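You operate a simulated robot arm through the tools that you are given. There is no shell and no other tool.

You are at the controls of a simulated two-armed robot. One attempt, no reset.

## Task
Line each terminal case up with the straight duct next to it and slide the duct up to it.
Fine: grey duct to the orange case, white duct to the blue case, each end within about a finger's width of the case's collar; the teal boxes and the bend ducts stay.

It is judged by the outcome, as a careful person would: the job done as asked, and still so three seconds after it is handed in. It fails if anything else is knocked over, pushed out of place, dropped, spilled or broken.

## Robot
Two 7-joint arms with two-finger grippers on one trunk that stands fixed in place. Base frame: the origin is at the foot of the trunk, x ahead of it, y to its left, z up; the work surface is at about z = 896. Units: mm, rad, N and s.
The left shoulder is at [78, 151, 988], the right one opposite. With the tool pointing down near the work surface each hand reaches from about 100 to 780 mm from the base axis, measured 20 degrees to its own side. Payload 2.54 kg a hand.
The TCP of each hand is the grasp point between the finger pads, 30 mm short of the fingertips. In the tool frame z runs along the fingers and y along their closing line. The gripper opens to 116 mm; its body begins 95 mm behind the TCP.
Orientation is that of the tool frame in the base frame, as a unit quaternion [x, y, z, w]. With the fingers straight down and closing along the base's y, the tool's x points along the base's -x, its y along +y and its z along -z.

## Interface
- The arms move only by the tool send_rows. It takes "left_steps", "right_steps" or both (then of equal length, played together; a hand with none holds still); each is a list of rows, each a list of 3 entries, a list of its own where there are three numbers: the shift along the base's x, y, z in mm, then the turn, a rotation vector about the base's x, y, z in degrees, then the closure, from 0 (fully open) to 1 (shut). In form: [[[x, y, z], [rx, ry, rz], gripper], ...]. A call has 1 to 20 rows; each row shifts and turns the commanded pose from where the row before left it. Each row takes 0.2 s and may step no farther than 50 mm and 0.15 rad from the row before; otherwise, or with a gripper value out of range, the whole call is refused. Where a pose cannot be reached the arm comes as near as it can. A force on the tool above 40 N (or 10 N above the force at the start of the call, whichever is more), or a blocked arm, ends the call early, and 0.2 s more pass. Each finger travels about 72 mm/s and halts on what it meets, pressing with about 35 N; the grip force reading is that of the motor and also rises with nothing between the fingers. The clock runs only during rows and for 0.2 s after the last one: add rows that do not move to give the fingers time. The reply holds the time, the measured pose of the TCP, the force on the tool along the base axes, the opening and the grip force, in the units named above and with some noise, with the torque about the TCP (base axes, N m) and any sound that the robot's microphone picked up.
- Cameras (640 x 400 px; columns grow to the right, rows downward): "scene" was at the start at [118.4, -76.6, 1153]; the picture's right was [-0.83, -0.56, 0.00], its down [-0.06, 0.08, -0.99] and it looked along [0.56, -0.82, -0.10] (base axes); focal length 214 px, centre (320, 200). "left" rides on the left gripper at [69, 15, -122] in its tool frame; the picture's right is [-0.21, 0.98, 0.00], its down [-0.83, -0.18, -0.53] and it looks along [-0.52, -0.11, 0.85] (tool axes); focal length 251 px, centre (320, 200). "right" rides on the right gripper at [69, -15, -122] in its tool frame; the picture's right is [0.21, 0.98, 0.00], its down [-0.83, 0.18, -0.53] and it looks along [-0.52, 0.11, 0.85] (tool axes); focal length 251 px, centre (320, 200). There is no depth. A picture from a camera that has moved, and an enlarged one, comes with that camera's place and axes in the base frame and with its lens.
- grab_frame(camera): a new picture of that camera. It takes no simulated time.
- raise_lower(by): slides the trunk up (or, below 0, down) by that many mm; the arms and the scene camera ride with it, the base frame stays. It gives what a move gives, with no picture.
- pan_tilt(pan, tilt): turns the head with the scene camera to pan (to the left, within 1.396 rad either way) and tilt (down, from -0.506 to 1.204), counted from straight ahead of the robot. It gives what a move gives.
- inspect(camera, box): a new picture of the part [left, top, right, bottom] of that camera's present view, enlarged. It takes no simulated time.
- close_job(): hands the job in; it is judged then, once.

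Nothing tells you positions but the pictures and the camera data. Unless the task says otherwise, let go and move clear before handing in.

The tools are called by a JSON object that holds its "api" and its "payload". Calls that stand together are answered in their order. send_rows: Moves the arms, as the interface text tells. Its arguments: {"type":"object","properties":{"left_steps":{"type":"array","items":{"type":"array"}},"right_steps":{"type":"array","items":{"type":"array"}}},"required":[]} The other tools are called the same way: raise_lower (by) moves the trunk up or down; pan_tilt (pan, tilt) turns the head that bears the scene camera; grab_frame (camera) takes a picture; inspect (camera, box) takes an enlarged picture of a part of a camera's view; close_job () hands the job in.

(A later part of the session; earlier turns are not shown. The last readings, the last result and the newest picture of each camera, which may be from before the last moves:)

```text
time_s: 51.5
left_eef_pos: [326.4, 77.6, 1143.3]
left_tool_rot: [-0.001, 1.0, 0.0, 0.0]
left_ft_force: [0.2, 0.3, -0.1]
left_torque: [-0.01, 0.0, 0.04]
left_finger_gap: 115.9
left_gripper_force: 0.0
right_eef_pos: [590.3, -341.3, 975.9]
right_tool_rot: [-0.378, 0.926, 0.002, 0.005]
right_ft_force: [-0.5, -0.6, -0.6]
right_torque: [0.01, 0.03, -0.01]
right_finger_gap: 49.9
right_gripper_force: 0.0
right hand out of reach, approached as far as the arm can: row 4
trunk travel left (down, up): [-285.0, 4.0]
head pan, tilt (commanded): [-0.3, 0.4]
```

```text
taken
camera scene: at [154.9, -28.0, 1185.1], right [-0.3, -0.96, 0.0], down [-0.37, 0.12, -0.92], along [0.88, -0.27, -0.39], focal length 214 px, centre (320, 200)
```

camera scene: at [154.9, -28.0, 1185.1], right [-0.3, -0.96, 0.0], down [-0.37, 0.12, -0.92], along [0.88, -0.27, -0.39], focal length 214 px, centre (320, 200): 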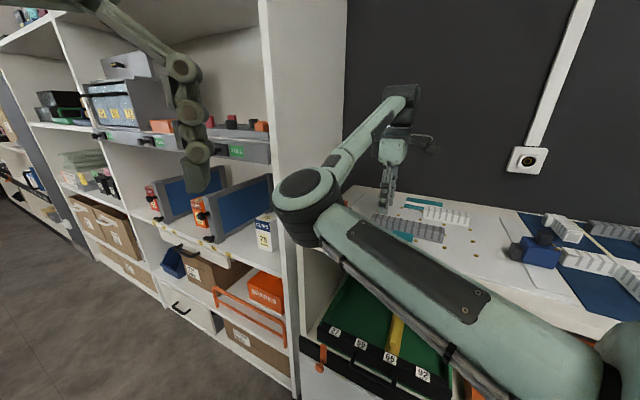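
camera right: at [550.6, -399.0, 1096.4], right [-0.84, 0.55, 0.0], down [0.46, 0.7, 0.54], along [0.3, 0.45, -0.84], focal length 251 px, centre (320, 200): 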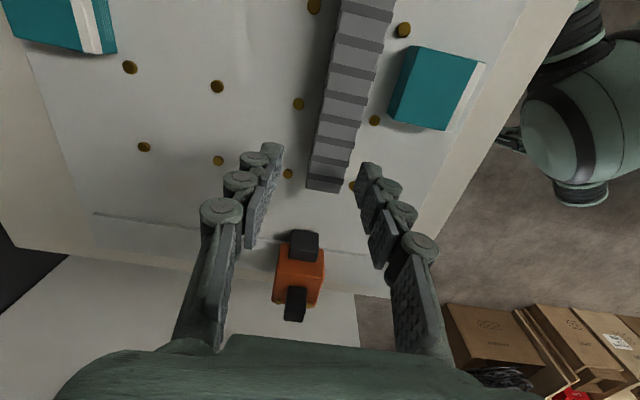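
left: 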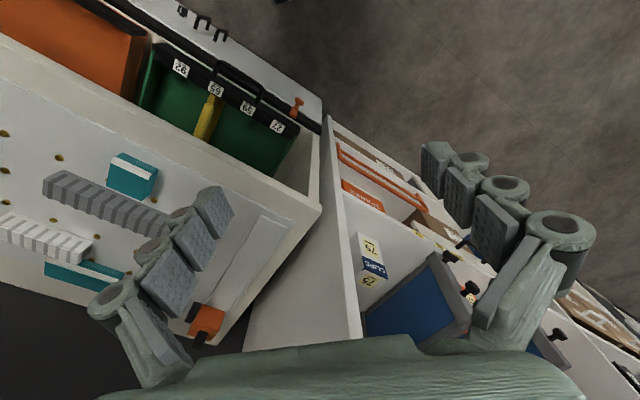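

{"api": "send_rows", "payload": {"right_steps": [[[-2.5, 4, 0], [0, 0, 0], 0.57], [[-2.5, 4, 0], [0, 0, 0], 0.57], [[0, 0, 0], [0, 0, 0], 0.57]]}}

{"api": "inspect", "payload": {"camera": "right", "box": [220, 90, 420, 250]}}

```text
time_s: 52.2
left_eef_pos: [325.7, 78.4, 1142.7]
left_tool_rot: [0.0, 1.0, 0.0, 0.0]
left_ft_force: [-1.9, -0.3, -0.6]
left_torque: [0.0, -0.02, 0.01]
left_finger_gap: 116.0
left_gripper_force: 0.1
right_eef_pos: [591.1, -338.9, 975.2]
right_tool_rot: [-0.378, 0.926, 0.002, 0.004]
right_ft_force: [-0.1, 0.7, 0.1]
right_torque: [-0.03, -0.05, 0.0]
right_finger_gap: 50.0
right_gripper_force: 0.1
right hand out of reach, approached as far as the arm can: row 1, 2
trunk travel left (down, up): [-285.0, 4.0]
head pan, tilt (commanded): [-0.3, 0.4]
```

```text
2.50 times, centred on (320, 170) of right
camera zoom: at [551.3, -398.1, 1096.6], right [-0.84, 0.55, 0.0], down [0.46, 0.7, 0.54], along [0.3, 0.45, -0.84], focal length 629 px, centre (320, 275)
```

zoom: 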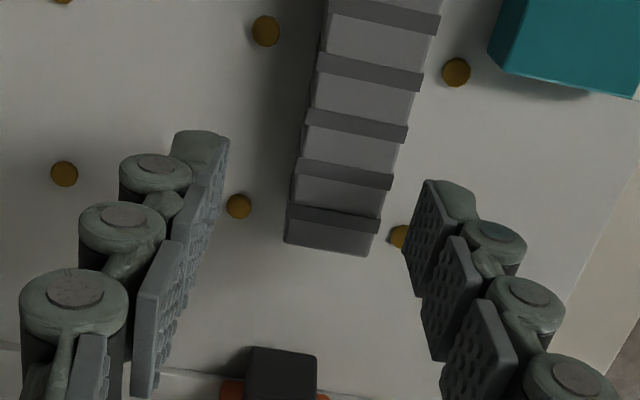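

The arm hits a joint limit gripping the duct here. Pushing it squarely from its near end is in a much more comfortable region, so I'll lift, close the fingers and go behind the grey duct's near end.

{"api": "send_rows", "payload": {"right_steps": [[[0, 0, 25], [0, 0, 0], 0.57], [[0, 0, 25], [0, 0, 0], 0.8], [[-24.5, -21.8, 20], [0, 0, 0], 1.0], [[-24.5, -21.8, 10], [0, 0, 0], 1.0], [[-24.5, -21.8, 0], [0, 0, 0], 1.0], [[-24.5, -21.8, 0], [0, 0, 0], 1.0], [[-24.5, -21.8, 0], [0, 0, 0], 1.0], [[0, 0, 0], [0, 0, 0], 1.0]]}}

{"api": "grab_frame", "payload": {"camera": "right"}}

{"api": "grab_frame", "payload": {"camera": "scene"}}

```text
time_s: 54.0
left_eef_pos: [325.8, 77.1, 1142.4]
left_tool_rot: [-0.001, 1.0, 0.0, 0.0]
left_ft_force: [0.4, -0.7, -0.3]
left_torque: [0.04, 0.03, -0.01]
left_finger_gap: 116.1
left_gripper_force: 0.0
right_eef_pos: [469.0, -448.3, 1055.3]
right_tool_rot: [-0.378, 0.926, 0.001, 0.005]
right_ft_force: [-0.6, 0.5, 0.5]
right_torque: [0.05, 0.02, -0.01]
right_finger_gap: 0.2
right_gripper_force: 27.9
trunk travel left (down, up): [-285.0, 4.0]
head pan, tilt (commanded): [-0.3, 0.4]
```

```text
taken
camera right: at [428.8, -507.2, 1176.4], right [-0.84, 0.55, 0.0], down [0.46, 0.7, 0.54], along [0.3, 0.45, -0.84], focal length 251 px, centre (320, 200)
```

right: 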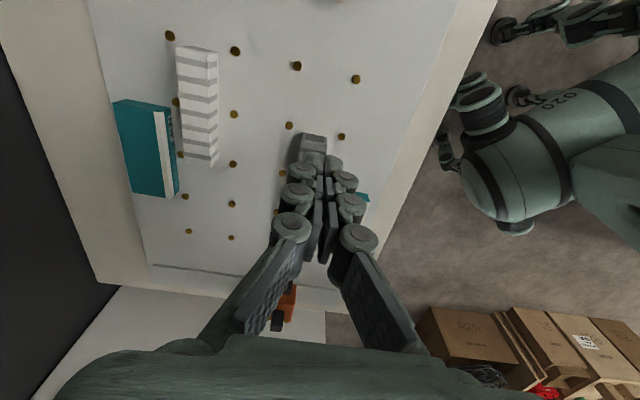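

```text
taken
camera scene: at [155.0, -28.0, 1185.1], right [-0.3, -0.96, 0.0], down [-0.37, 0.12, -0.92], along [0.88, -0.27, -0.39], focal length 214 px, centre (320, 200)
```

scene: 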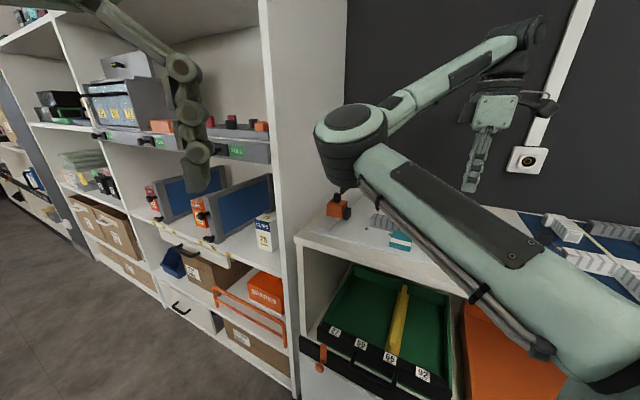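

{"api": "inspect", "payload": {"camera": "right", "box": [250, 100, 390, 220]}}

```text
3.33 times, centred on (320, 160) of right
camera zoom: at [428.8, -507.2, 1176.4], right [-0.84, 0.55, 0.0], down [0.46, 0.7, 0.54], along [0.3, 0.45, -0.84], focal length 838 px, centre (320, 333)
```

zoom: 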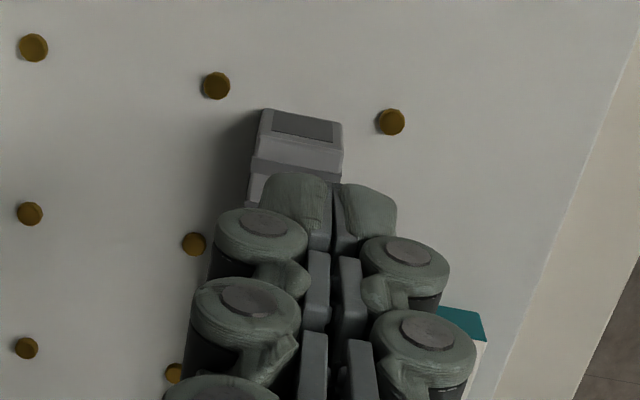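

{"api": "send_rows", "payload": {"right_steps": [[[-4.7, -6.7, -10], [0, 0, 0], 1.0], [[0, 0, -20], [0, 0, 0], 1.0], [[0, 0, -20], [0, 0, 0], 1.0], [[0, 0, -20], [0, 0, 0], 1.0], [[0, 0, -20], [0, 0, 0], 1.0], [[0, 0, -13], [0, 0, 0], 1.0], [[0, 0, 0], [0, 0, 0], 1.0]]}}

{"api": "grab_frame", "payload": {"camera": "right"}}

{"api": "grab_frame", "payload": {"camera": "scene"}}

```text
time_s: 55.6
left_eef_pos: [325.9, 78.1, 1141.2]
left_tool_rot: [0.0, 1.0, 0.0, 0.0]
left_ft_force: [0.0, 0.5, 0.2]
left_torque: [-0.01, 0.02, 0.02]
left_finger_gap: 116.1
left_gripper_force: 0.0
right_eef_pos: [463.5, -454.9, 951.6]
right_tool_rot: [-0.379, 0.926, 0.002, 0.004]
right_ft_force: [0.3, -0.3, -0.4]
right_torque: [0.03, -0.02, -0.02]
right_finger_gap: 0.0
right_gripper_force: 29.1
trunk travel left (down, up): [-285.0, 4.0]
head pan, tilt (commanded): [-0.3, 0.4]
```

```text
taken
camera right: at [424.3, -514.0, 1072.7], right [-0.84, 0.55, 0.0], down [0.46, 0.7, 0.54], along [0.3, 0.45, -0.84], focal length 251 px, centre (320, 200)
```

right: 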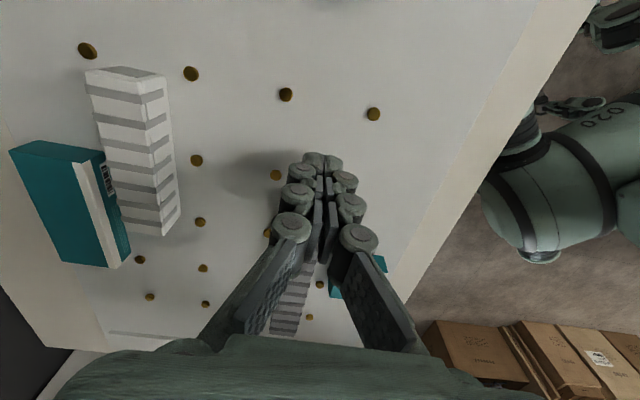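

```text
taken
camera scene: at [155.0, -28.0, 1185.1], right [-0.3, -0.96, 0.0], down [-0.37, 0.12, -0.92], along [0.88, -0.27, -0.39], focal length 214 px, centre (320, 200)
```

scene: 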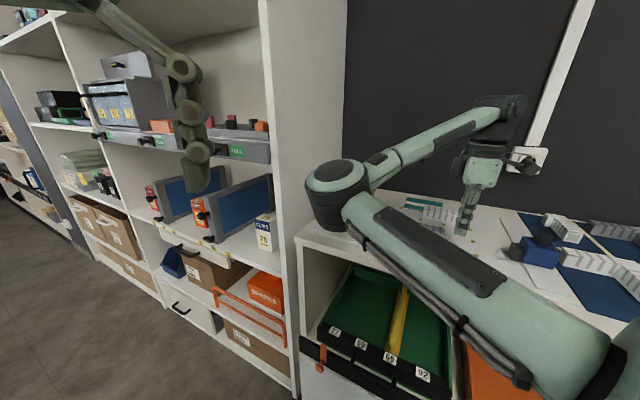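

{"api": "send_rows", "payload": {"right_steps": [[[0, 0, -7], [0, 0, 0], 1.0], [[0, 0, -6], [0, 0, 0], 1.0], [[5.71, 5.61, 0], [0, 0, 0], 1.0], [[5.71, 5.61, 0], [0, 0, 0], 1.0], [[5.71, 5.61, 0], [0, 0, 0], 1.0], [[5.71, 5.61, 0], [0, 0, 0], 1.0], [[5.71, 5.61, 0], [0, 0, 0], 1.0], [[0, 0, 0], [0, 0, 0], 1.0]]}}

{"api": "grab_frame", "payload": {"camera": "right"}}

{"api": "inspect", "payload": {"camera": "scene", "box": [310, 170, 510, 270]}}

```text
time_s: 57.5
left_eef_pos: [325.7, 78.3, 1140.8]
left_tool_rot: [-0.001, 1.0, 0.0, 0.0]
left_ft_force: [0.2, 0.1, -0.1]
left_torque: [-0.03, 0.02, 0.0]
left_finger_gap: 116.2
left_gripper_force: 0.0
right_eef_pos: [492.1, -427.8, 939.0]
right_tool_rot: [-0.378, 0.926, 0.001, 0.004]
right_ft_force: [0.9, -0.4, -0.1]
right_torque: [0.03, 0.0, 0.02]
right_finger_gap: 6.1
right_gripper_force: 28.4
trunk travel left (down, up): [-285.0, 4.0]
head pan, tilt (commanded): [-0.3, 0.4]
```

```text
taken
camera right: at [452.6, -486.3, 1060.3], right [-0.84, 0.55, 0.0], down [0.46, 0.7, 0.54], along [0.3, 0.45, -0.84], focal length 251 px, centre (320, 200)
```

right: 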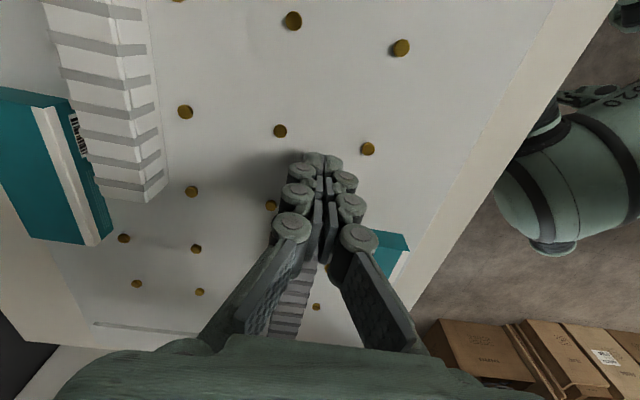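

```text
3.20 times, centred on (410, 220) of scene
camera zoom: at [155.0, -28.0, 1185.1], right [-0.3, -0.96, 0.0], down [-0.37, 0.12, -0.92], along [0.88, -0.27, -0.39], focal length 686 px, centre (32, 136)
```

zoom: 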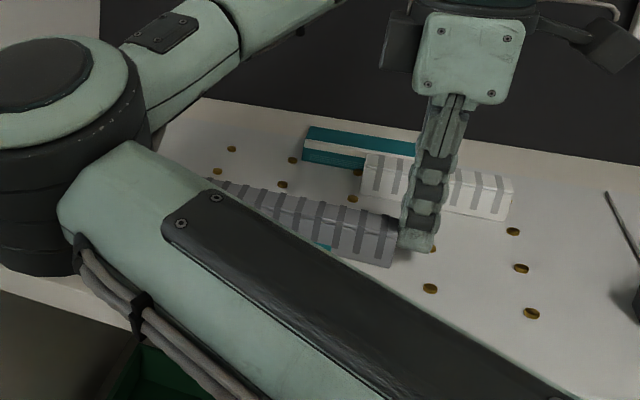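

{"api": "send_rows", "payload": {"right_steps": [[[5.71, 5.61, 0], [0, 0, 0], 1.0], [[5.71, 5.61, 0], [0, 0, 0], 1.0], [[0, 0, 0], [0, 0, 0], 1.0]]}}

{"api": "inspect", "payload": {"camera": "scene", "box": [310, 170, 510, 270]}}

{"api": "inspect", "payload": {"camera": "right", "box": [240, 130, 400, 350]}}

```text
time_s: 58.2
left_eef_pos: [325.5, 78.0, 1141.7]
left_tool_rot: [0.0, 1.0, 0.0, -0.001]
left_ft_force: [0.6, -0.4, -1.0]
left_torque: [0.01, -0.02, 0.01]
left_finger_gap: 115.9
left_gripper_force: 0.2
right_eef_pos: [503.3, -416.2, 939.2]
right_tool_rot: [-0.378, 0.926, 0.001, 0.004]
right_ft_force: [-0.1, 0.0, -0.3]
right_torque: [0.03, 0.01, 0.0]
right_finger_gap: 6.1
right_gripper_force: 28.5
trunk travel left (down, up): [-285.0, 4.0]
head pan, tilt (commanded): [-0.3, 0.4]
```

```text
3.20 times, centred on (410, 220) of scene
camera zoom: at [155.0, -28.0, 1185.1], right [-0.3, -0.96, 0.0], down [-0.37, 0.12, -0.92], along [0.88, -0.27, -0.39], focal length 686 px, centre (32, 136)
```

zoom: 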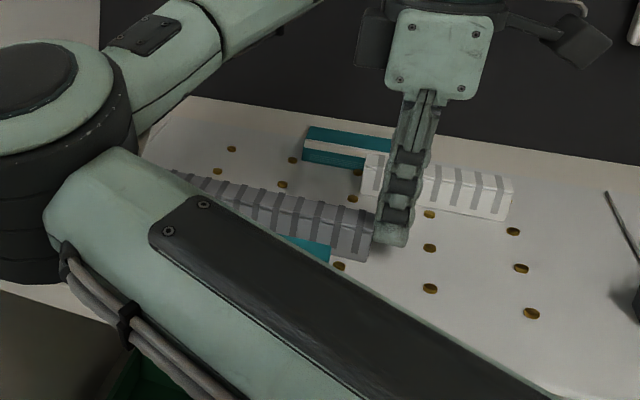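

```text
1.82 times, centred on (320, 240) of right
camera zoom: at [464.0, -475.0, 1060.9], right [-0.84, 0.55, 0.0], down [0.46, 0.7, 0.54], along [0.3, 0.45, -0.84], focal length 457 px, centre (320, 127)
```

zoom: 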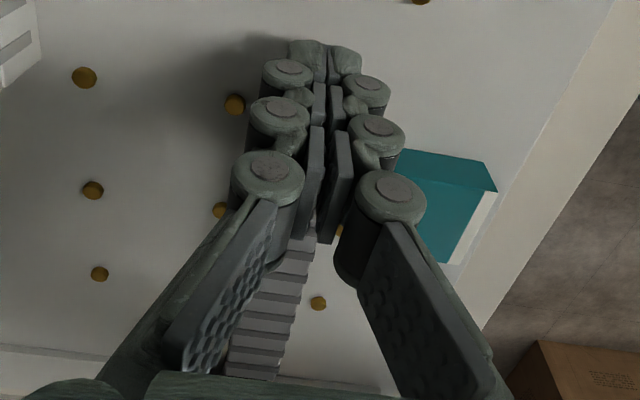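

{"api": "send_rows", "payload": {"right_steps": [[[5.71, 5.61, 0], [0, 0, 0], 1.0], [[5.71, 5.61, 0], [0, 0, 0], 1.0], [[0, 0, 0], [0, 0, 0], 1.0]]}}

{"api": "inspect", "payload": {"camera": "right", "box": [240, 180, 400, 380]}}

{"api": "inspect", "payload": {"camera": "scene", "box": [310, 150, 510, 270]}}

```text
time_s: 59.0
left_eef_pos: [326.6, 78.2, 1143.0]
left_tool_rot: [0.0, 1.0, -0.001, 0.0]
left_ft_force: [-0.1, -0.5, 0.0]
left_torque: [0.04, -0.01, -0.03]
left_finger_gap: 116.0
left_gripper_force: 0.0
right_eef_pos: [514.7, -404.7, 939.1]
right_tool_rot: [-0.378, 0.926, 0.001, 0.004]
right_ft_force: [0.2, -1.1, -0.3]
right_torque: [0.0, 0.0, 0.02]
right_finger_gap: 0.0
right_gripper_force: 27.9
trunk travel left (down, up): [-285.0, 4.0]
head pan, tilt (commanded): [-0.3, 0.4]
```

```text
2.00 times, centred on (320, 280) of right
camera zoom: at [475.4, -463.9, 1061.0], right [-0.84, 0.55, 0.0], down [0.46, 0.7, 0.54], along [0.3, 0.45, -0.84], focal length 503 px, centre (320, 40)
```

zoom: 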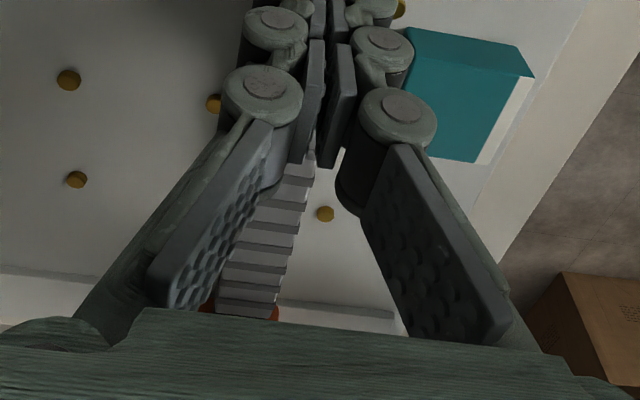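

```text
3.20 times, centred on (410, 210) of scene
camera zoom: at [155.0, -28.0, 1185.1], right [-0.3, -0.96, 0.0], down [-0.37, 0.12, -0.92], along [0.88, -0.27, -0.39], focal length 686 px, centre (32, 168)
```

zoom: 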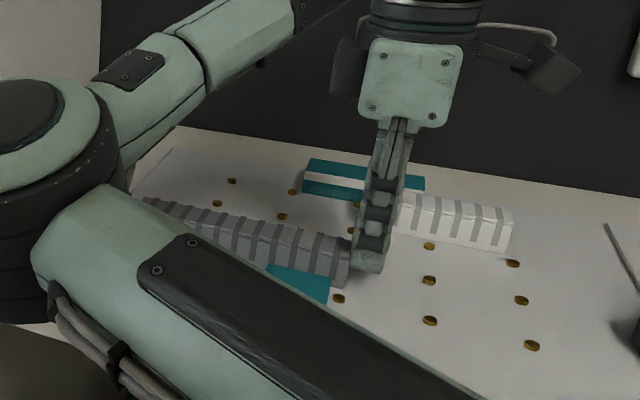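

I'll back off slightly, lift, and measure the remaining gap from above.

{"api": "send_rows", "payload": {"right_steps": [[[-5, -5, 0], [0, 0, 0], 1.0], [[0, 0, 25], [0, 0, 0], 1.0], [[0, 0, 40], [0, 0, 0], 1.0], [[5, 5, 40], [0, 0, 0], 1.0], [[10, 10, 40], [0, 0, 0], 1.0], [[10, 10, 20], [0, 0, 0], 1.0], [[0, 0, 0], [0, 0, 0], 1.0]]}}

{"api": "grab_frame", "payload": {"camera": "right"}}

{"api": "grab_frame", "payload": {"camera": "scene"}}

```text
time_s: 60.6
left_eef_pos: [327.2, 77.8, 1142.5]
left_tool_rot: [-0.001, 1.0, 0.0, 0.0]
left_ft_force: [-0.1, 0.2, 0.0]
left_torque: [0.0, 0.02, 0.01]
left_finger_gap: 115.9
left_gripper_force: 0.1
right_eef_pos: [535.6, -384.8, 1105.0]
right_tool_rot: [-0.379, 0.926, 0.001, 0.004]
right_ft_force: [0.3, -0.4, 0.9]
right_torque: [-0.03, -0.01, 0.0]
right_finger_gap: 0.0
right_gripper_force: 28.8
trunk travel left (down, up): [-285.0, 4.0]
head pan, tilt (commanded): [-0.3, 0.4]
```

```text
taken
camera right: at [495.5, -442.8, 1226.3], right [-0.84, 0.55, 0.0], down [0.46, 0.7, 0.54], along [0.3, 0.45, -0.84], focal length 251 px, centre (320, 200)
```

right: 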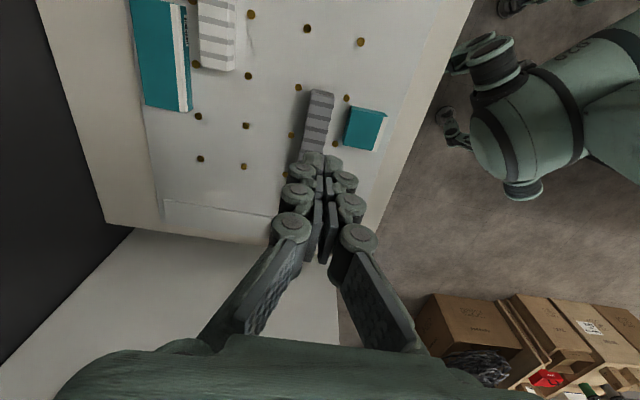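

```text
taken
camera scene: at [155.0, -28.0, 1185.1], right [-0.3, -0.96, 0.0], down [-0.37, 0.12, -0.92], along [0.88, -0.27, -0.39], focal length 214 px, centre (320, 200)
```

scene: 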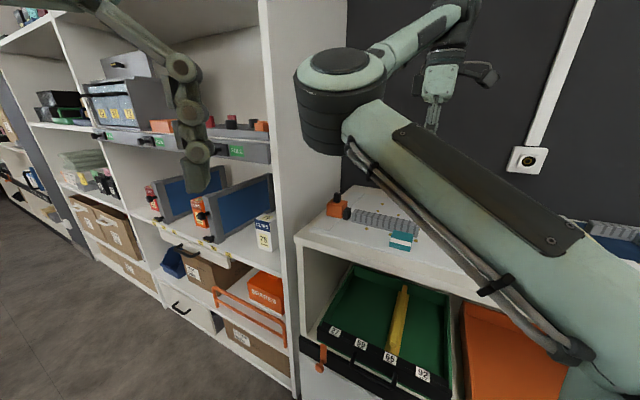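

{"api": "inspect", "payload": {"camera": "scene", "box": [315, 175, 435, 260]}}

{"api": "inspect", "payload": {"camera": "right", "box": [270, 70, 370, 170]}}

```text
4.71 times, centred on (375, 218) of scene
camera zoom: at [155.0, -28.0, 1185.1], right [-0.3, -0.96, 0.0], down [-0.37, 0.12, -0.92], along [0.88, -0.27, -0.39], focal length 1009 px, centre (61, 118)
```

zoom: 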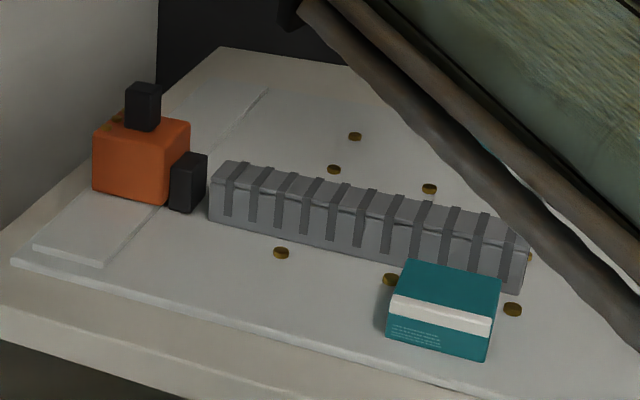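

```text
4.00 times, centred on (320, 120) of right
camera zoom: at [495.5, -442.8, 1226.3], right [-0.84, 0.55, 0.0], down [0.46, 0.7, 0.54], along [0.3, 0.45, -0.84], focal length 1006 px, centre (320, 520)
```

zoom: 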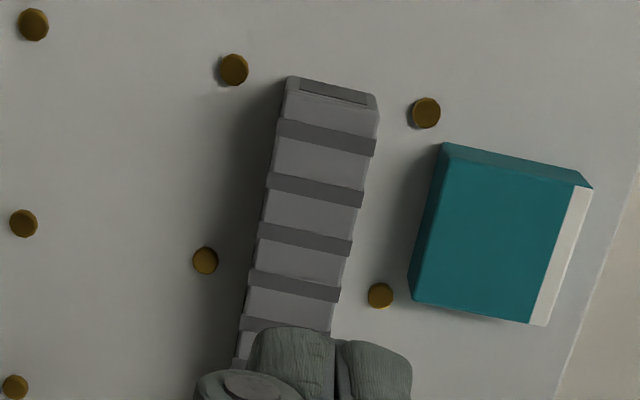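

{"api": "inspect", "payload": {"camera": "scene", "box": [330, 185, 380, 225]}}

```text
10.00 times, centred on (355, 205) of scene
camera zoom: at [155.0, -28.0, 1185.1], right [-0.3, -0.96, 0.0], down [-0.37, 0.12, -0.92], along [0.88, -0.27, -0.39], focal length 2145 px, centre (-30, 150)
```

zoom: 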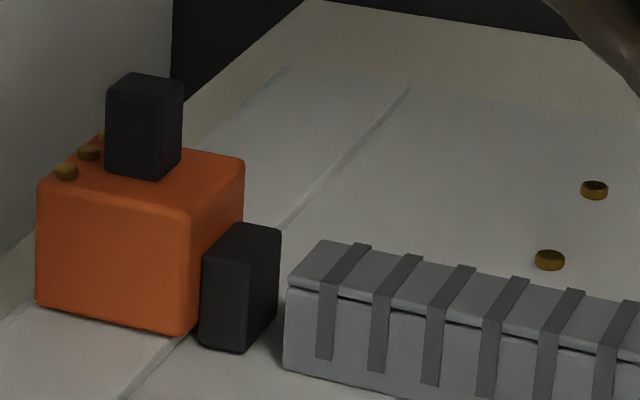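

The grey duct is straight with about 13 mm of gap left. I'll go back behind it and push about 8 mm more.

{"api": "send_rows", "payload": {"right_steps": [[[-16, -15.4, -15], [0, 0, 0], 1.0], [[-15.9, -15.4, -25], [0, 0, 0], 1.0], [[0, 0, -30], [0, 0, 0], 1.0], [[0, 0, -30], [0, 0, 0], 1.0], [[0, 0, -30], [0, 0, 0], 1.0], [[0, 0, -25], [0, 0, 0], 1.0], [[0, 0, -11], [0, 0, 0], 1.0], [[0, 0, 0], [0, 0, 0], 1.0]]}}

{"api": "inspect", "payload": {"camera": "scene", "box": [310, 150, 510, 270]}}

```text
time_s: 62.5
left_eef_pos: [326.3, 77.8, 1142.9]
left_tool_rot: [0.0, 1.0, -0.001, 0.0]
left_ft_force: [-0.3, 0.6, -0.7]
left_torque: [-0.02, 0.01, 0.02]
left_finger_gap: 116.2
left_gripper_force: 0.1
right_eef_pos: [504.9, -414.5, 938.9]
right_tool_rot: [-0.378, 0.926, 0.002, 0.004]
right_ft_force: [-0.5, -0.1, 0.5]
right_torque: [0.01, 0.0, -0.03]
right_finger_gap: 0.0
right_gripper_force: 28.7
trunk travel left (down, up): [-285.0, 4.0]
head pan, tilt (commanded): [-0.3, 0.4]
```

```text
3.20 times, centred on (410, 210) of scene
camera zoom: at [155.0, -28.0, 1185.1], right [-0.3, -0.96, 0.0], down [-0.37, 0.12, -0.92], along [0.88, -0.27, -0.39], focal length 686 px, centre (32, 168)
```

zoom: 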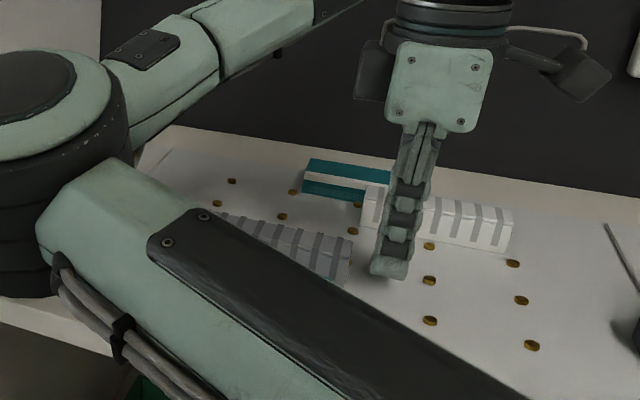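

{"api": "send_rows", "payload": {"right_steps": [[[5.2, 5.12, 0], [0, 0, 0], 1.0], [[5.2, 5.12, 0], [0, 0, 0], 1.0], [[5.2, 5.12, 0], [0, 0, 0], 1.0], [[0, 0, 0], [0, 0, 0], 1.0]]}}

{"api": "send_rows", "payload": {"right_steps": [[[-6, -6, 0], [0, 0, 0], 1.0], [[0, 0, 25], [0, 0, 0], 1.0], [[0, 0, 40], [0, 0, 0], 1.0], [[0, 0, 45], [0, 0, 0], 1.0], [[0, 0, 40], [0, 0, 0], 1.0], [[0, 0, 0], [0, 0, 0], 1.0]]}}

{"api": "inspect", "payload": {"camera": "scene", "box": [330, 185, 380, 225]}}

{"api": "inspect", "payload": {"camera": "scene", "box": [315, 175, 435, 260]}}

{"api": "grab_frame", "payload": {"camera": "right"}}

```text
time_s: 63.5
left_eef_pos: [326.0, 77.7, 1142.8]
left_tool_rot: [0.0, 1.0, 0.0, 0.0]
left_ft_force: [0.9, -0.1, 0.1]
left_torque: [0.0, 0.0, -0.01]
left_finger_gap: 115.8
left_gripper_force: 0.1
right_eef_pos: [518.2, -399.9, 938.5]
right_tool_rot: [-0.378, 0.926, 0.002, 0.004]
right_ft_force: [-0.1, 0.4, -0.4]
right_torque: [-0.03, 0.0, 0.01]
right_finger_gap: 0.0
right_gripper_force: 28.5
trunk travel left (down, up): [-285.0, 4.0]
head pan, tilt (commanded): [-0.3, 0.4]
```

```text
time_s: 64.8
left_eef_pos: [326.7, 77.4, 1141.9]
left_tool_rot: [0.0, 1.0, 0.0, 0.001]
left_ft_force: [0.0, -0.1, 0.0]
left_torque: [-0.02, -0.06, -0.03]
left_finger_gap: 116.0
left_gripper_force: 0.1
right_eef_pos: [512.8, -406.2, 1087.7]
right_tool_rot: [-0.378, 0.926, 0.002, 0.004]
right_ft_force: [-0.5, -0.7, -1.3]
right_torque: [0.02, 0.03, 0.02]
right_finger_gap: 0.0
right_gripper_force: 29.0
trunk travel left (down, up): [-285.0, 4.0]
head pan, tilt (commanded): [-0.3, 0.4]
```

```text
10.00 times, centred on (355, 205) of scene
camera zoom: at [155.2, -28.1, 1185.0], right [-0.3, -0.96, 0.0], down [-0.37, 0.12, -0.92], along [0.88, -0.27, -0.39], focal length 2145 px, centre (-30, 150)
```

zoom: 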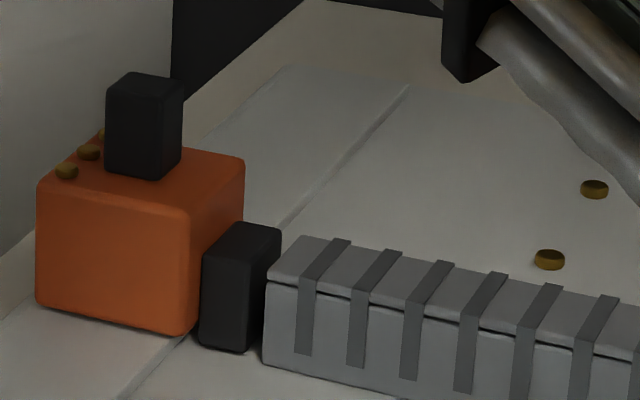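

```text
4.71 times, centred on (375, 218) of scene
camera zoom: at [155.2, -28.1, 1185.0], right [-0.3, -0.96, 0.0], down [-0.37, 0.12, -0.92], along [0.88, -0.27, -0.39], focal length 1009 px, centre (61, 118)
```

zoom: 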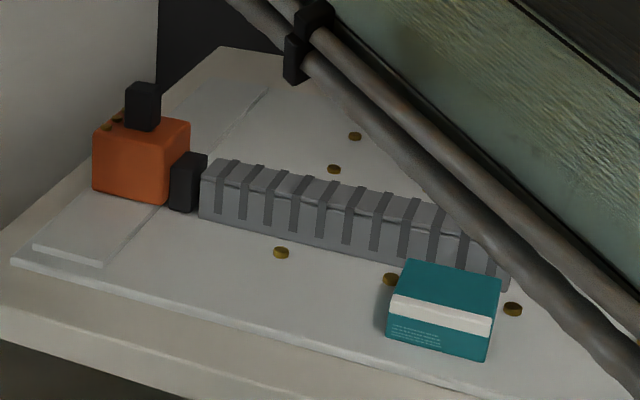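

```text
taken
camera right: at [473.7, -465.5, 1209.2], right [-0.84, 0.55, 0.0], down [0.46, 0.7, 0.54], along [0.3, 0.45, -0.84], focal length 251 px, centre (320, 200)
```

right: 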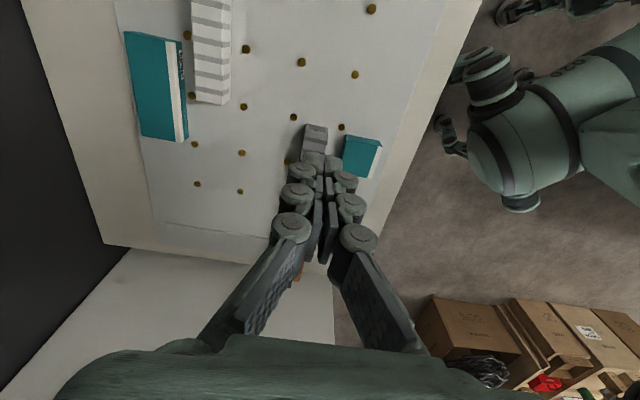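

Grey is done, with about a 6 mm gap to the orange collar and the teal box untouched. Now I'll move the hand to look down at the blue case.

{"api": "send_rows", "payload": {"right_steps": [[[-22.6, -20.8, 5], [0, 0, 0], 0.9], [[-22.6, -20.8, 5], [0, 0, 0], 0.8], [[-22.6, -20.8, 5], [0, 0, 0], 0.69], [[-22.6, -20.8, 5], [0, 0, 0], 0.69], [[-22.6, -20.8, 0], [0, 0, 0], 0.69], [[0, 0, 0], [0, 0, 0], 0.69]]}}

{"api": "grab_frame", "payload": {"camera": "right"}}

{"api": "grab_frame", "payload": {"camera": "scene"}}

```text
time_s: 66.2
left_eef_pos: [325.6, 77.6, 1142.5]
left_tool_rot: [-0.001, 1.0, 0.001, 0.0]
left_ft_force: [0.6, 0.1, 0.0]
left_torque: [-0.03, -0.01, 0.01]
left_finger_gap: 115.8
left_gripper_force: 0.1
right_eef_pos: [399.6, -510.6, 1108.5]
right_tool_rot: [-0.378, 0.926, 0.0, 0.004]
right_ft_force: [0.0, -0.2, 0.7]
right_torque: [0.03, -0.01, -0.01]
right_finger_gap: 35.9
right_gripper_force: 0.1
trunk travel left (down, up): [-285.0, 4.0]
head pan, tilt (commanded): [-0.3, 0.4]
```

```text
taken
camera right: at [360.2, -569.7, 1230.0], right [-0.84, 0.55, 0.0], down [0.46, 0.7, 0.54], along [0.3, 0.45, -0.84], focal length 251 px, centre (320, 200)
```

right: 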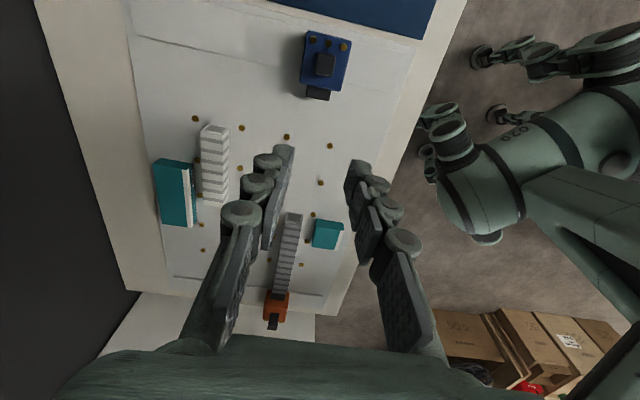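

```text
taken
camera scene: at [155.0, -27.9, 1185.1], right [-0.3, -0.96, 0.0], down [-0.37, 0.12, -0.92], along [0.88, -0.27, -0.39], focal length 214 px, centre (320, 200)
```

scene: 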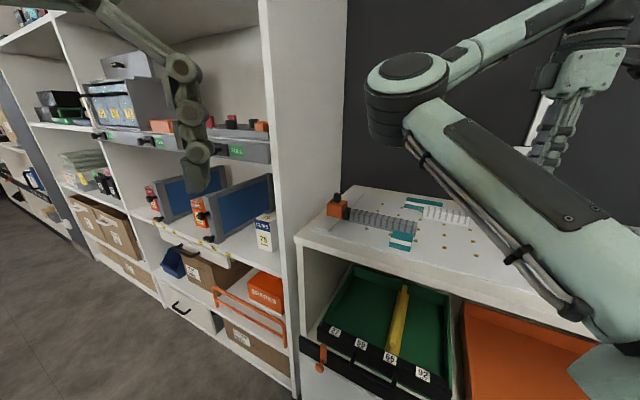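

{"api": "inspect", "payload": {"camera": "right", "box": [270, 10, 380, 120]}}

{"api": "inspect", "payload": {"camera": "right", "box": [140, 100, 260, 240]}}

{"api": "inspect", "payload": {"camera": "right", "box": [120, 0, 440, 200]}}

```text
3.64 times, centred on (325, 65) of right
camera zoom: at [360.2, -569.7, 1230.0], right [-0.84, 0.55, 0.0], down [0.46, 0.7, 0.54], along [0.3, 0.45, -0.84], focal length 914 px, centre (302, 691)
```

zoom: 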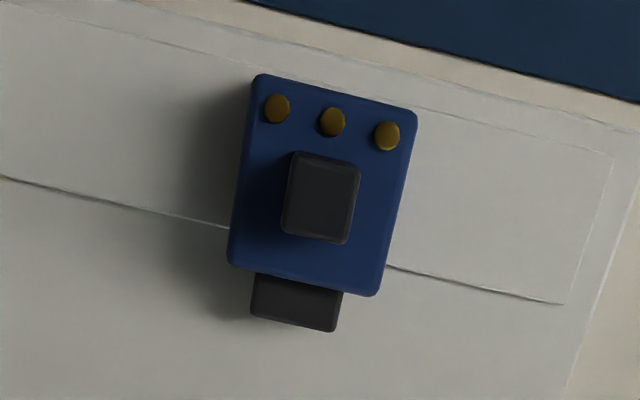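

```text
2.86 times, centred on (200, 170) of right
camera zoom: at [360.2, -569.7, 1230.0], right [-0.84, 0.55, 0.0], down [0.46, 0.7, 0.54], along [0.3, 0.45, -0.84], focal length 718 px, centre (663, 286)
```

zoom: 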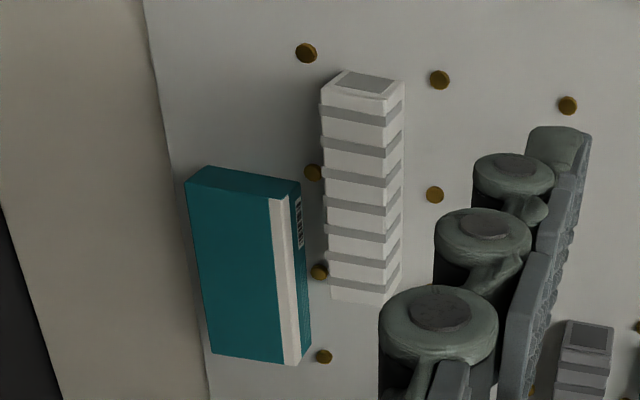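

```text
2.00 times, centred on (280, 100) of right
camera zoom: at [360.2, -569.7, 1230.0], right [-0.84, 0.55, 0.0], down [0.46, 0.7, 0.54], along [0.3, 0.45, -0.84], focal length 503 px, centre (400, 400)
```

zoom: 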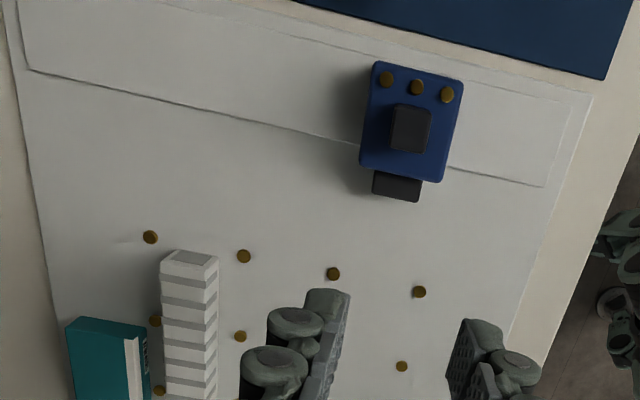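

The blue knob is at about (367, -552), and its collar needs to move about 119 mm toward the wall to line up with the white duct. I'll come down on the knob with the fingers closing along the strip.

{"api": "send_rows", "payload": {"right_steps": [[[-16, -20.7, -10], [0, 0, 0], 0.65], [[-16.1, -20.7, -20], [0, 0, 0], 0.65], [[0, 0, -30], [0, 0, 0], 0.65], [[0, 0, -30], [0, 0, 0], 0.65], [[0, 0, 0], [0, 0, 0], 0.65]]}}

{"api": "grab_frame", "payload": {"camera": "right"}}

{"api": "grab_frame", "payload": {"camera": "scene"}}

```text
time_s: 67.5
left_eef_pos: [326.2, 78.0, 1142.0]
left_tool_rot: [0.0, 1.0, -0.001, 0.0]
left_ft_force: [0.4, 0.3, 1.2]
left_torque: [0.01, -0.02, 0.0]
left_finger_gap: 116.2
left_gripper_force: 0.1
right_eef_pos: [367.4, -551.8, 1017.9]
right_tool_rot: [-0.378, 0.926, 0.002, 0.004]
right_ft_force: [-0.2, -0.4, -0.4]
right_torque: [0.0, 0.01, 0.05]
right_finger_gap: 40.5
right_gripper_force: 0.1
trunk travel left (down, up): [-285.0, 4.0]
head pan, tilt (commanded): [-0.3, 0.4]
```

```text
taken
camera right: at [327.8, -610.6, 1139.4], right [-0.84, 0.55, 0.0], down [0.46, 0.7, 0.54], along [0.3, 0.45, -0.84], focal length 251 px, centre (320, 200)
```

right: 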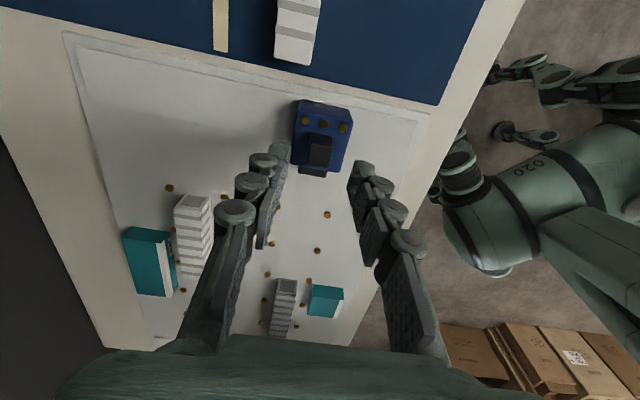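

```text
taken
camera scene: at [154.9, -27.9, 1185.1], right [-0.3, -0.96, 0.0], down [-0.37, 0.12, -0.92], along [0.88, -0.27, -0.39], focal length 214 px, centre (320, 200)
```

scene: 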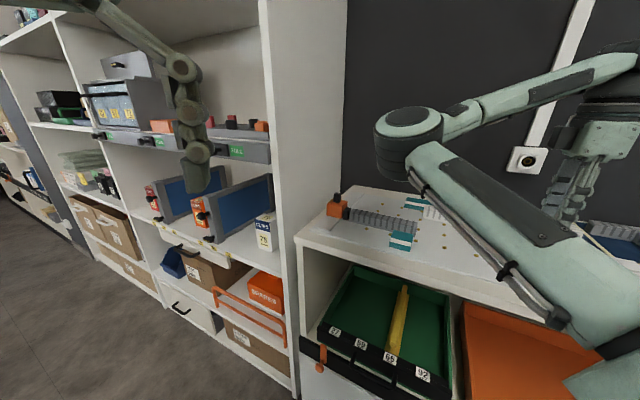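

{"api": "inspect", "payload": {"camera": "right", "box": [250, 80, 390, 200]}}

```text
3.33 times, centred on (320, 140) of right
camera zoom: at [327.8, -610.6, 1139.4], right [-0.84, 0.55, 0.0], down [0.46, 0.7, 0.54], along [0.3, 0.45, -0.84], focal length 838 px, centre (320, 400)
```

zoom: 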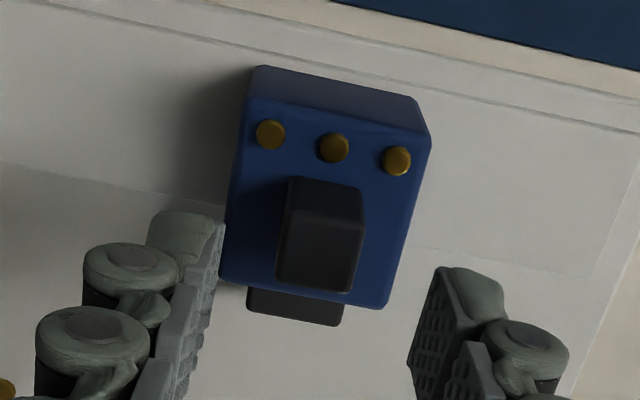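

{"api": "send_rows", "payload": {"right_steps": [[[0.7, 0.7, -15], [0, 0, 0], 0.65], [[0.7, 0.7, -15], [0, 0, 0], 0.65], [[0, 0, -12], [0, 0, 0], 0.65], [[0, 0, 0], [0, 0, 0], 0.72], [[0, 0, 0], [0, 0, 0], 0.79], [[0, 0, 0], [0, 0, 0], 0.86], [[0, 0, 0], [0, 0, 0], 0.92], [[0, 0, 0], [0, 0, 0], 0.92]]}}

{"api": "inspect", "payload": {"camera": "right", "box": [250, 80, 390, 200]}}

```text
time_s: 69.2
left_eef_pos: [325.9, 78.3, 1141.4]
left_tool_rot: [-0.001, 1.0, 0.001, 0.0]
left_ft_force: [0.1, 0.9, 0.0]
left_torque: [0.03, 0.0, 0.01]
left_finger_gap: 116.1
left_gripper_force: 0.1
right_eef_pos: [368.9, -551.4, 975.3]
right_tool_rot: [-0.378, 0.926, 0.002, 0.004]
right_ft_force: [-1.1, -0.3, -3.1]
right_torque: [-0.12, 0.18, 0.62]
right_finger_gap: 17.5
right_gripper_force: 42.7
trunk travel left (down, up): [-285.0, 4.0]
head pan, tilt (commanded): [-0.3, 0.4]
```

```text
3.33 times, centred on (320, 140) of right
camera zoom: at [329.1, -609.8, 1097.4], right [-0.84, 0.55, 0.0], down [0.46, 0.7, 0.54], along [0.3, 0.45, -0.84], focal length 838 px, centre (320, 400)
```

zoom: 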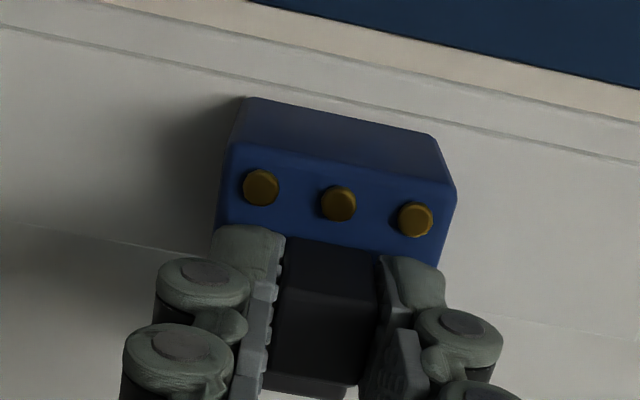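

{"api": "send_rows", "payload": {"right_steps": [[[4, -4.1, 0], [0, 0, 0], 0.92], [[7.01, -7.13, 0], [0, 0, 0], 0.92], [[7.01, -7.13, 0], [0, 0, 0], 0.92], [[7.01, -7.13, 0], [0, 0, 0], 0.92]]}}

```text
time_s: 70.2
left_eef_pos: [326.6, 77.0, 1142.8]
left_tool_rot: [-0.001, 1.0, 0.0, 0.001]
left_ft_force: [0.3, -0.4, 0.3]
left_torque: [0.03, -0.04, -0.02]
left_finger_gap: 116.1
left_gripper_force: 0.0
right_eef_pos: [393.3, -575.3, 976.8]
right_tool_rot: [-0.378, 0.926, 0.001, 0.004]
right_ft_force: [-3.6, -1.2, -3.1]
right_torque: [0.05, 0.0, 0.57]
right_finger_gap: 17.3
right_gripper_force: 43.1
trunk travel left (down, up): [-285.0, 4.0]
head pan, tilt (commanded): [-0.3, 0.4]
```

{"api": "send_rows", "payload": {"right_steps": [[[7.01, -7.13, 0], [0, 0, 0], 0.92], [[7.01, -7.13, 0], [0, 0, 0], 0.92], [[7.01, -7.13, 0], [0, 0, 0], 0.92], [[7.01, -7.13, 0], [0, 0, 0], 0.92], [[0, 0, 0], [0, 0, 0], 0.92]]}}

{"api": "grab_frame", "payload": {"camera": "scene"}}

{"api": "grab_frame", "payload": {"camera": "right"}}

```text
time_s: 71.5
left_eef_pos: [325.4, 77.3, 1143.1]
left_tool_rot: [0.0, 1.0, -0.001, 0.001]
left_ft_force: [-1.3, -0.7, 0.0]
left_torque: [0.03, -0.01, 0.01]
left_finger_gap: 116.1
left_gripper_force: 0.0
right_eef_pos: [423.1, -604.4, 976.4]
right_tool_rot: [-0.377, 0.926, 0.002, 0.005]
right_ft_force: [-1.7, -0.3, -3.4]
right_torque: [-0.28, 0.33, 0.55]
right_finger_gap: 17.6
right_gripper_force: 43.0
trunk travel left (down, up): [-285.0, 4.0]
head pan, tilt (commanded): [-0.3, 0.4]
```

```text
taken
camera scene: at [155.2, -28.2, 1185.1], right [-0.3, -0.96, 0.0], down [-0.37, 0.12, -0.92], along [0.88, -0.27, -0.39], focal length 214 px, centre (320, 200)
```

scene: 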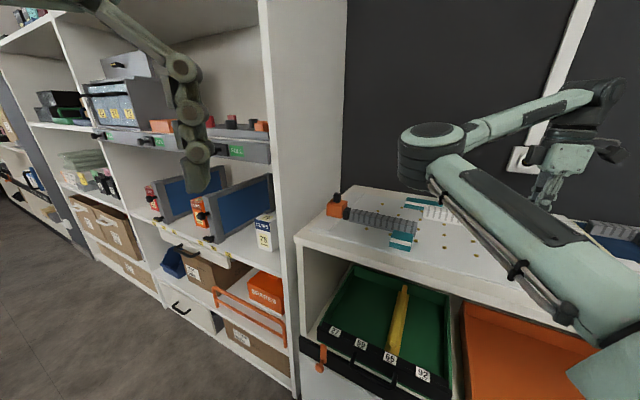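

```text
taken
camera right: at [382.5, -663.3, 1097.4], right [-0.84, 0.55, 0.0], down [0.46, 0.7, 0.54], along [0.3, 0.45, -0.84], focal length 251 px, centre (320, 200)
```

right: 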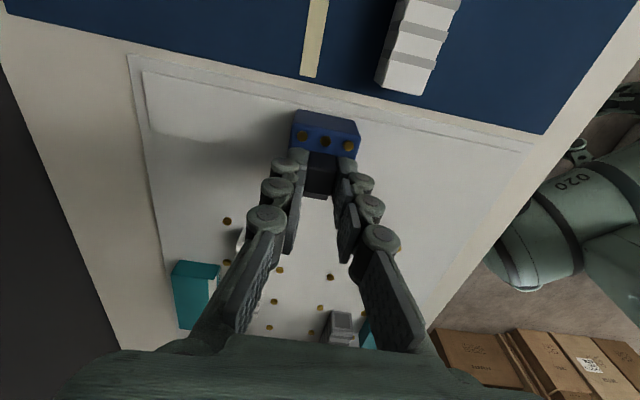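

{"api": "send_rows", "payload": {"right_steps": [[[7.01, -7.13, 0], [0, 0, 0], 0.92], [[7.01, -7.13, 0], [0, 0, 0], 0.92], [[7.01, -7.13, 0], [0, 0, 0], 0.92], [[7.01, -7.13, 0], [0, 0, 0], 0.92], [[1.5, -1.5, 0], [0, 0, 0], 0.92], [[0, 0, 0], [0, 0, 0], 0.92]]}}

```text
time_s: 72.8
left_eef_pos: [326.7, 77.4, 1143.3]
left_tool_rot: [0.0, 1.0, 0.0, 0.0]
left_ft_force: [-0.2, -0.6, -0.1]
left_torque: [0.03, -0.01, 0.0]
left_finger_gap: 115.9
left_gripper_force: 0.1
right_eef_pos: [452.0, -633.7, 976.9]
right_tool_rot: [-0.379, 0.925, 0.001, 0.005]
right_ft_force: [2.0, 0.0, -0.8]
right_torque: [0.04, -0.18, 0.41]
right_finger_gap: 17.3
right_gripper_force: 43.3
trunk travel left (down, up): [-285.0, 4.0]
head pan, tilt (commanded): [-0.3, 0.4]
```

{"api": "send_rows", "payload": {"right_steps": [[[0, 0, 0], [0, 0, 0], 0.8], [[0, 0, 0], [0, 0, 0], 0.65], [[0, 0, 0], [0, 0, 0], 0.65], [[0, 0, 25], [0, 0, 0], 0.65], [[0, 0, 40], [0, 0, 0], 0.65], [[0, 0, 30], [0, 0, 0], 0.65], [[0, 0, 0], [0, 0, 0], 0.65]]}}

{"api": "grab_frame", "payload": {"camera": "right"}}

{"api": "inspect", "payload": {"camera": "right", "box": [230, 60, 410, 250]}}

```text
time_s: 74.5
left_eef_pos: [325.2, 77.2, 1141.9]
left_tool_rot: [-0.001, 1.0, 0.0, 0.0]
left_ft_force: [0.8, 0.4, -0.1]
left_torque: [-0.01, 0.01, -0.01]
left_finger_gap: 115.9
left_gripper_force: 0.1
right_eef_pos: [451.3, -634.3, 1071.6]
right_tool_rot: [-0.377, 0.926, 0.001, 0.004]
right_ft_force: [-1.4, 0.7, -0.4]
right_torque: [0.0, 0.01, 0.01]
right_finger_gap: 40.7
right_gripper_force: 0.0
trunk travel left (down, up): [-285.0, 4.0]
head pan, tilt (commanded): [-0.3, 0.4]
```

```text
taken
camera right: at [412.1, -692.6, 1192.3], right [-0.84, 0.55, 0.0], down [0.46, 0.7, 0.54], along [0.3, 0.45, -0.84], focal length 251 px, centre (320, 200)
```

right: 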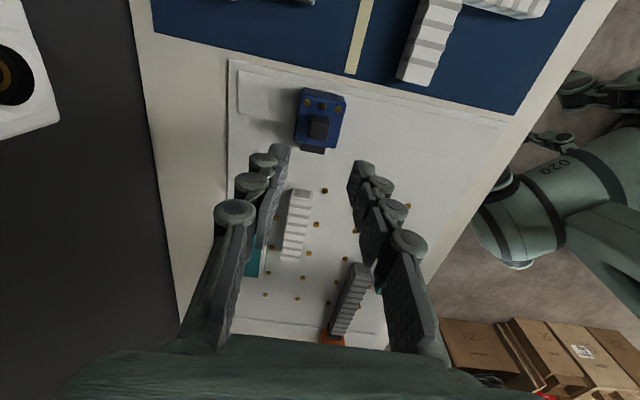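

```text
2.11 times, centred on (320, 155) of right
camera zoom: at [412.1, -692.6, 1192.3], right [-0.84, 0.55, 0.0], down [0.46, 0.7, 0.54], along [0.3, 0.45, -0.84], focal length 529 px, centre (320, 295)
```

zoom: 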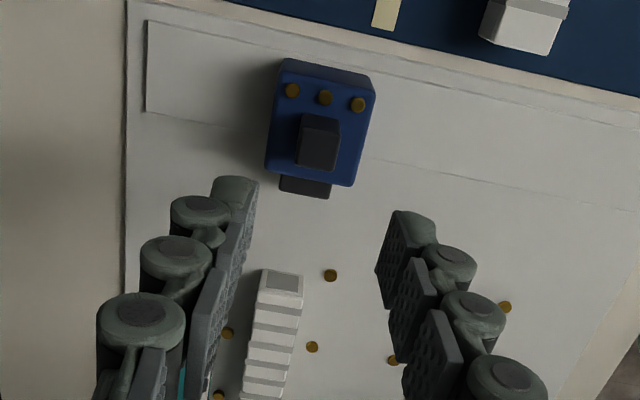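

The blue collar lines up with the white duct to within about 2 mm. Now I'll close the fingers and go behind the white duct's far end, keeping clear of the teal box, to push the duct toward the blue case.

{"api": "send_rows", "payload": {"right_steps": [[[17, 16.7, 15], [0, 0, 0], 0.8], [[34, 33.4, 10], [0, 0, 0], 1.0], [[34, 33.4, 0], [0, 0, 0], 1.0], [[34, 33.4, 0], [0, 0, 0], 1.0], [[34, 33.4, 0], [0, 0, 0], 1.0], [[17.4, 16.8, 0], [0, 0, 0], 1.0], [[0, 0, 0], [0, 0, 0], 1.0]]}}

{"api": "grab_frame", "payload": {"camera": "right"}}

{"api": "grab_frame", "payload": {"camera": "scene"}}

```text
time_s: 76.0
left_eef_pos: [325.6, 78.7, 1142.7]
left_tool_rot: [0.0, 1.0, 0.0, 0.0]
left_ft_force: [0.1, 0.8, 0.5]
left_torque: [0.0, 0.02, 0.02]
left_finger_gap: 115.7
left_gripper_force: 0.0
right_eef_pos: [621.2, -467.3, 1096.6]
right_tool_rot: [-0.377, 0.926, 0.002, 0.004]
right_ft_force: [1.4, -0.1, -0.6]
right_torque: [0.0, 0.02, 0.02]
right_finger_gap: 0.1
right_gripper_force: 28.1
trunk travel left (down, up): [-285.0, 4.0]
head pan, tilt (commanded): [-0.3, 0.4]
```

```text
taken
camera right: at [582.0, -525.7, 1218.0], right [-0.84, 0.55, 0.0], down [0.46, 0.7, 0.54], along [0.3, 0.45, -0.84], focal length 251 px, centre (320, 200)
```

right: 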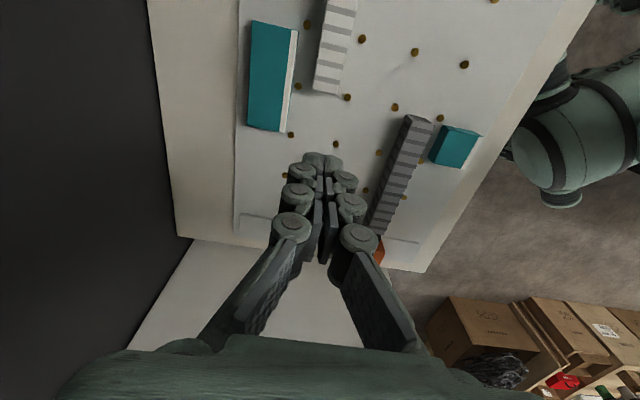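

```text
taken
camera scene: at [155.0, -28.0, 1185.1], right [-0.3, -0.96, 0.0], down [-0.37, 0.12, -0.92], along [0.88, -0.27, -0.39], focal length 214 px, centre (320, 200)
```

scene: 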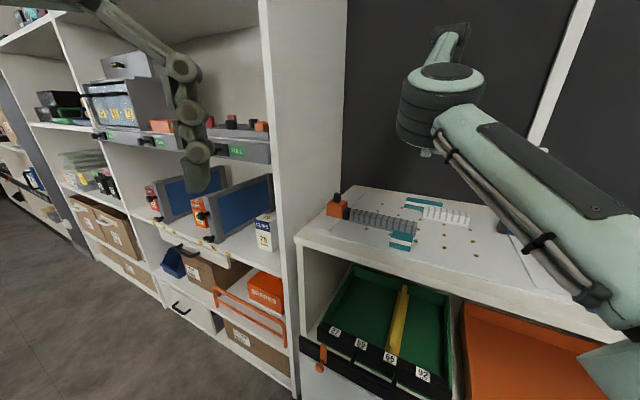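

{"api": "inspect", "payload": {"camera": "right", "box": [230, 0, 390, 180]}}

{"api": "inspect", "payload": {"camera": "scene", "box": [320, 180, 520, 270]}}

```text
2.22 times, centred on (310, 90) of right
camera zoom: at [582.0, -525.7, 1218.0], right [-0.84, 0.55, 0.0], down [0.46, 0.7, 0.54], along [0.3, 0.45, -0.84], focal length 559 px, centre (342, 444)
```

zoom: 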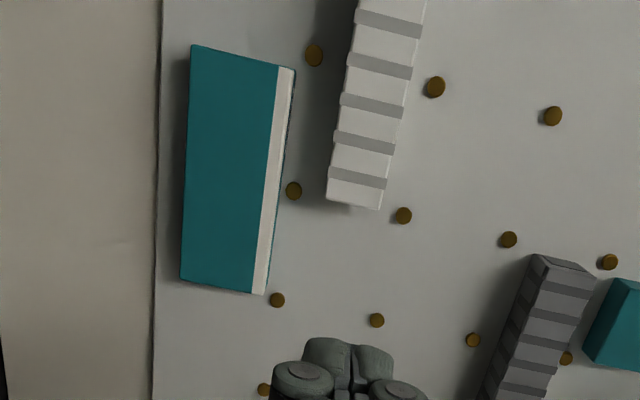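

```text
3.20 times, centred on (420, 225) of scene
camera zoom: at [155.0, -28.0, 1185.1], right [-0.3, -0.96, 0.0], down [-0.37, 0.12, -0.92], along [0.88, -0.27, -0.39], focal length 686 px, centre (0, 120)
```

zoom: 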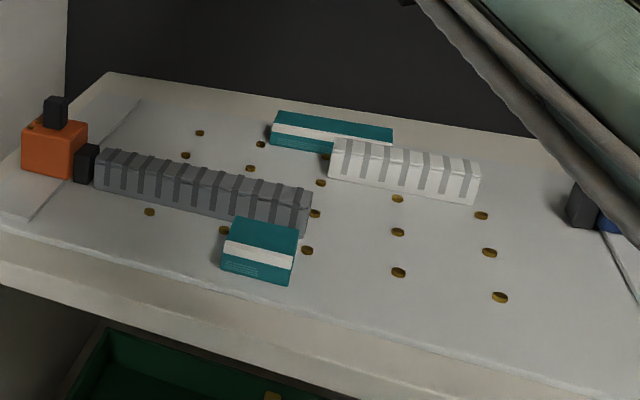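

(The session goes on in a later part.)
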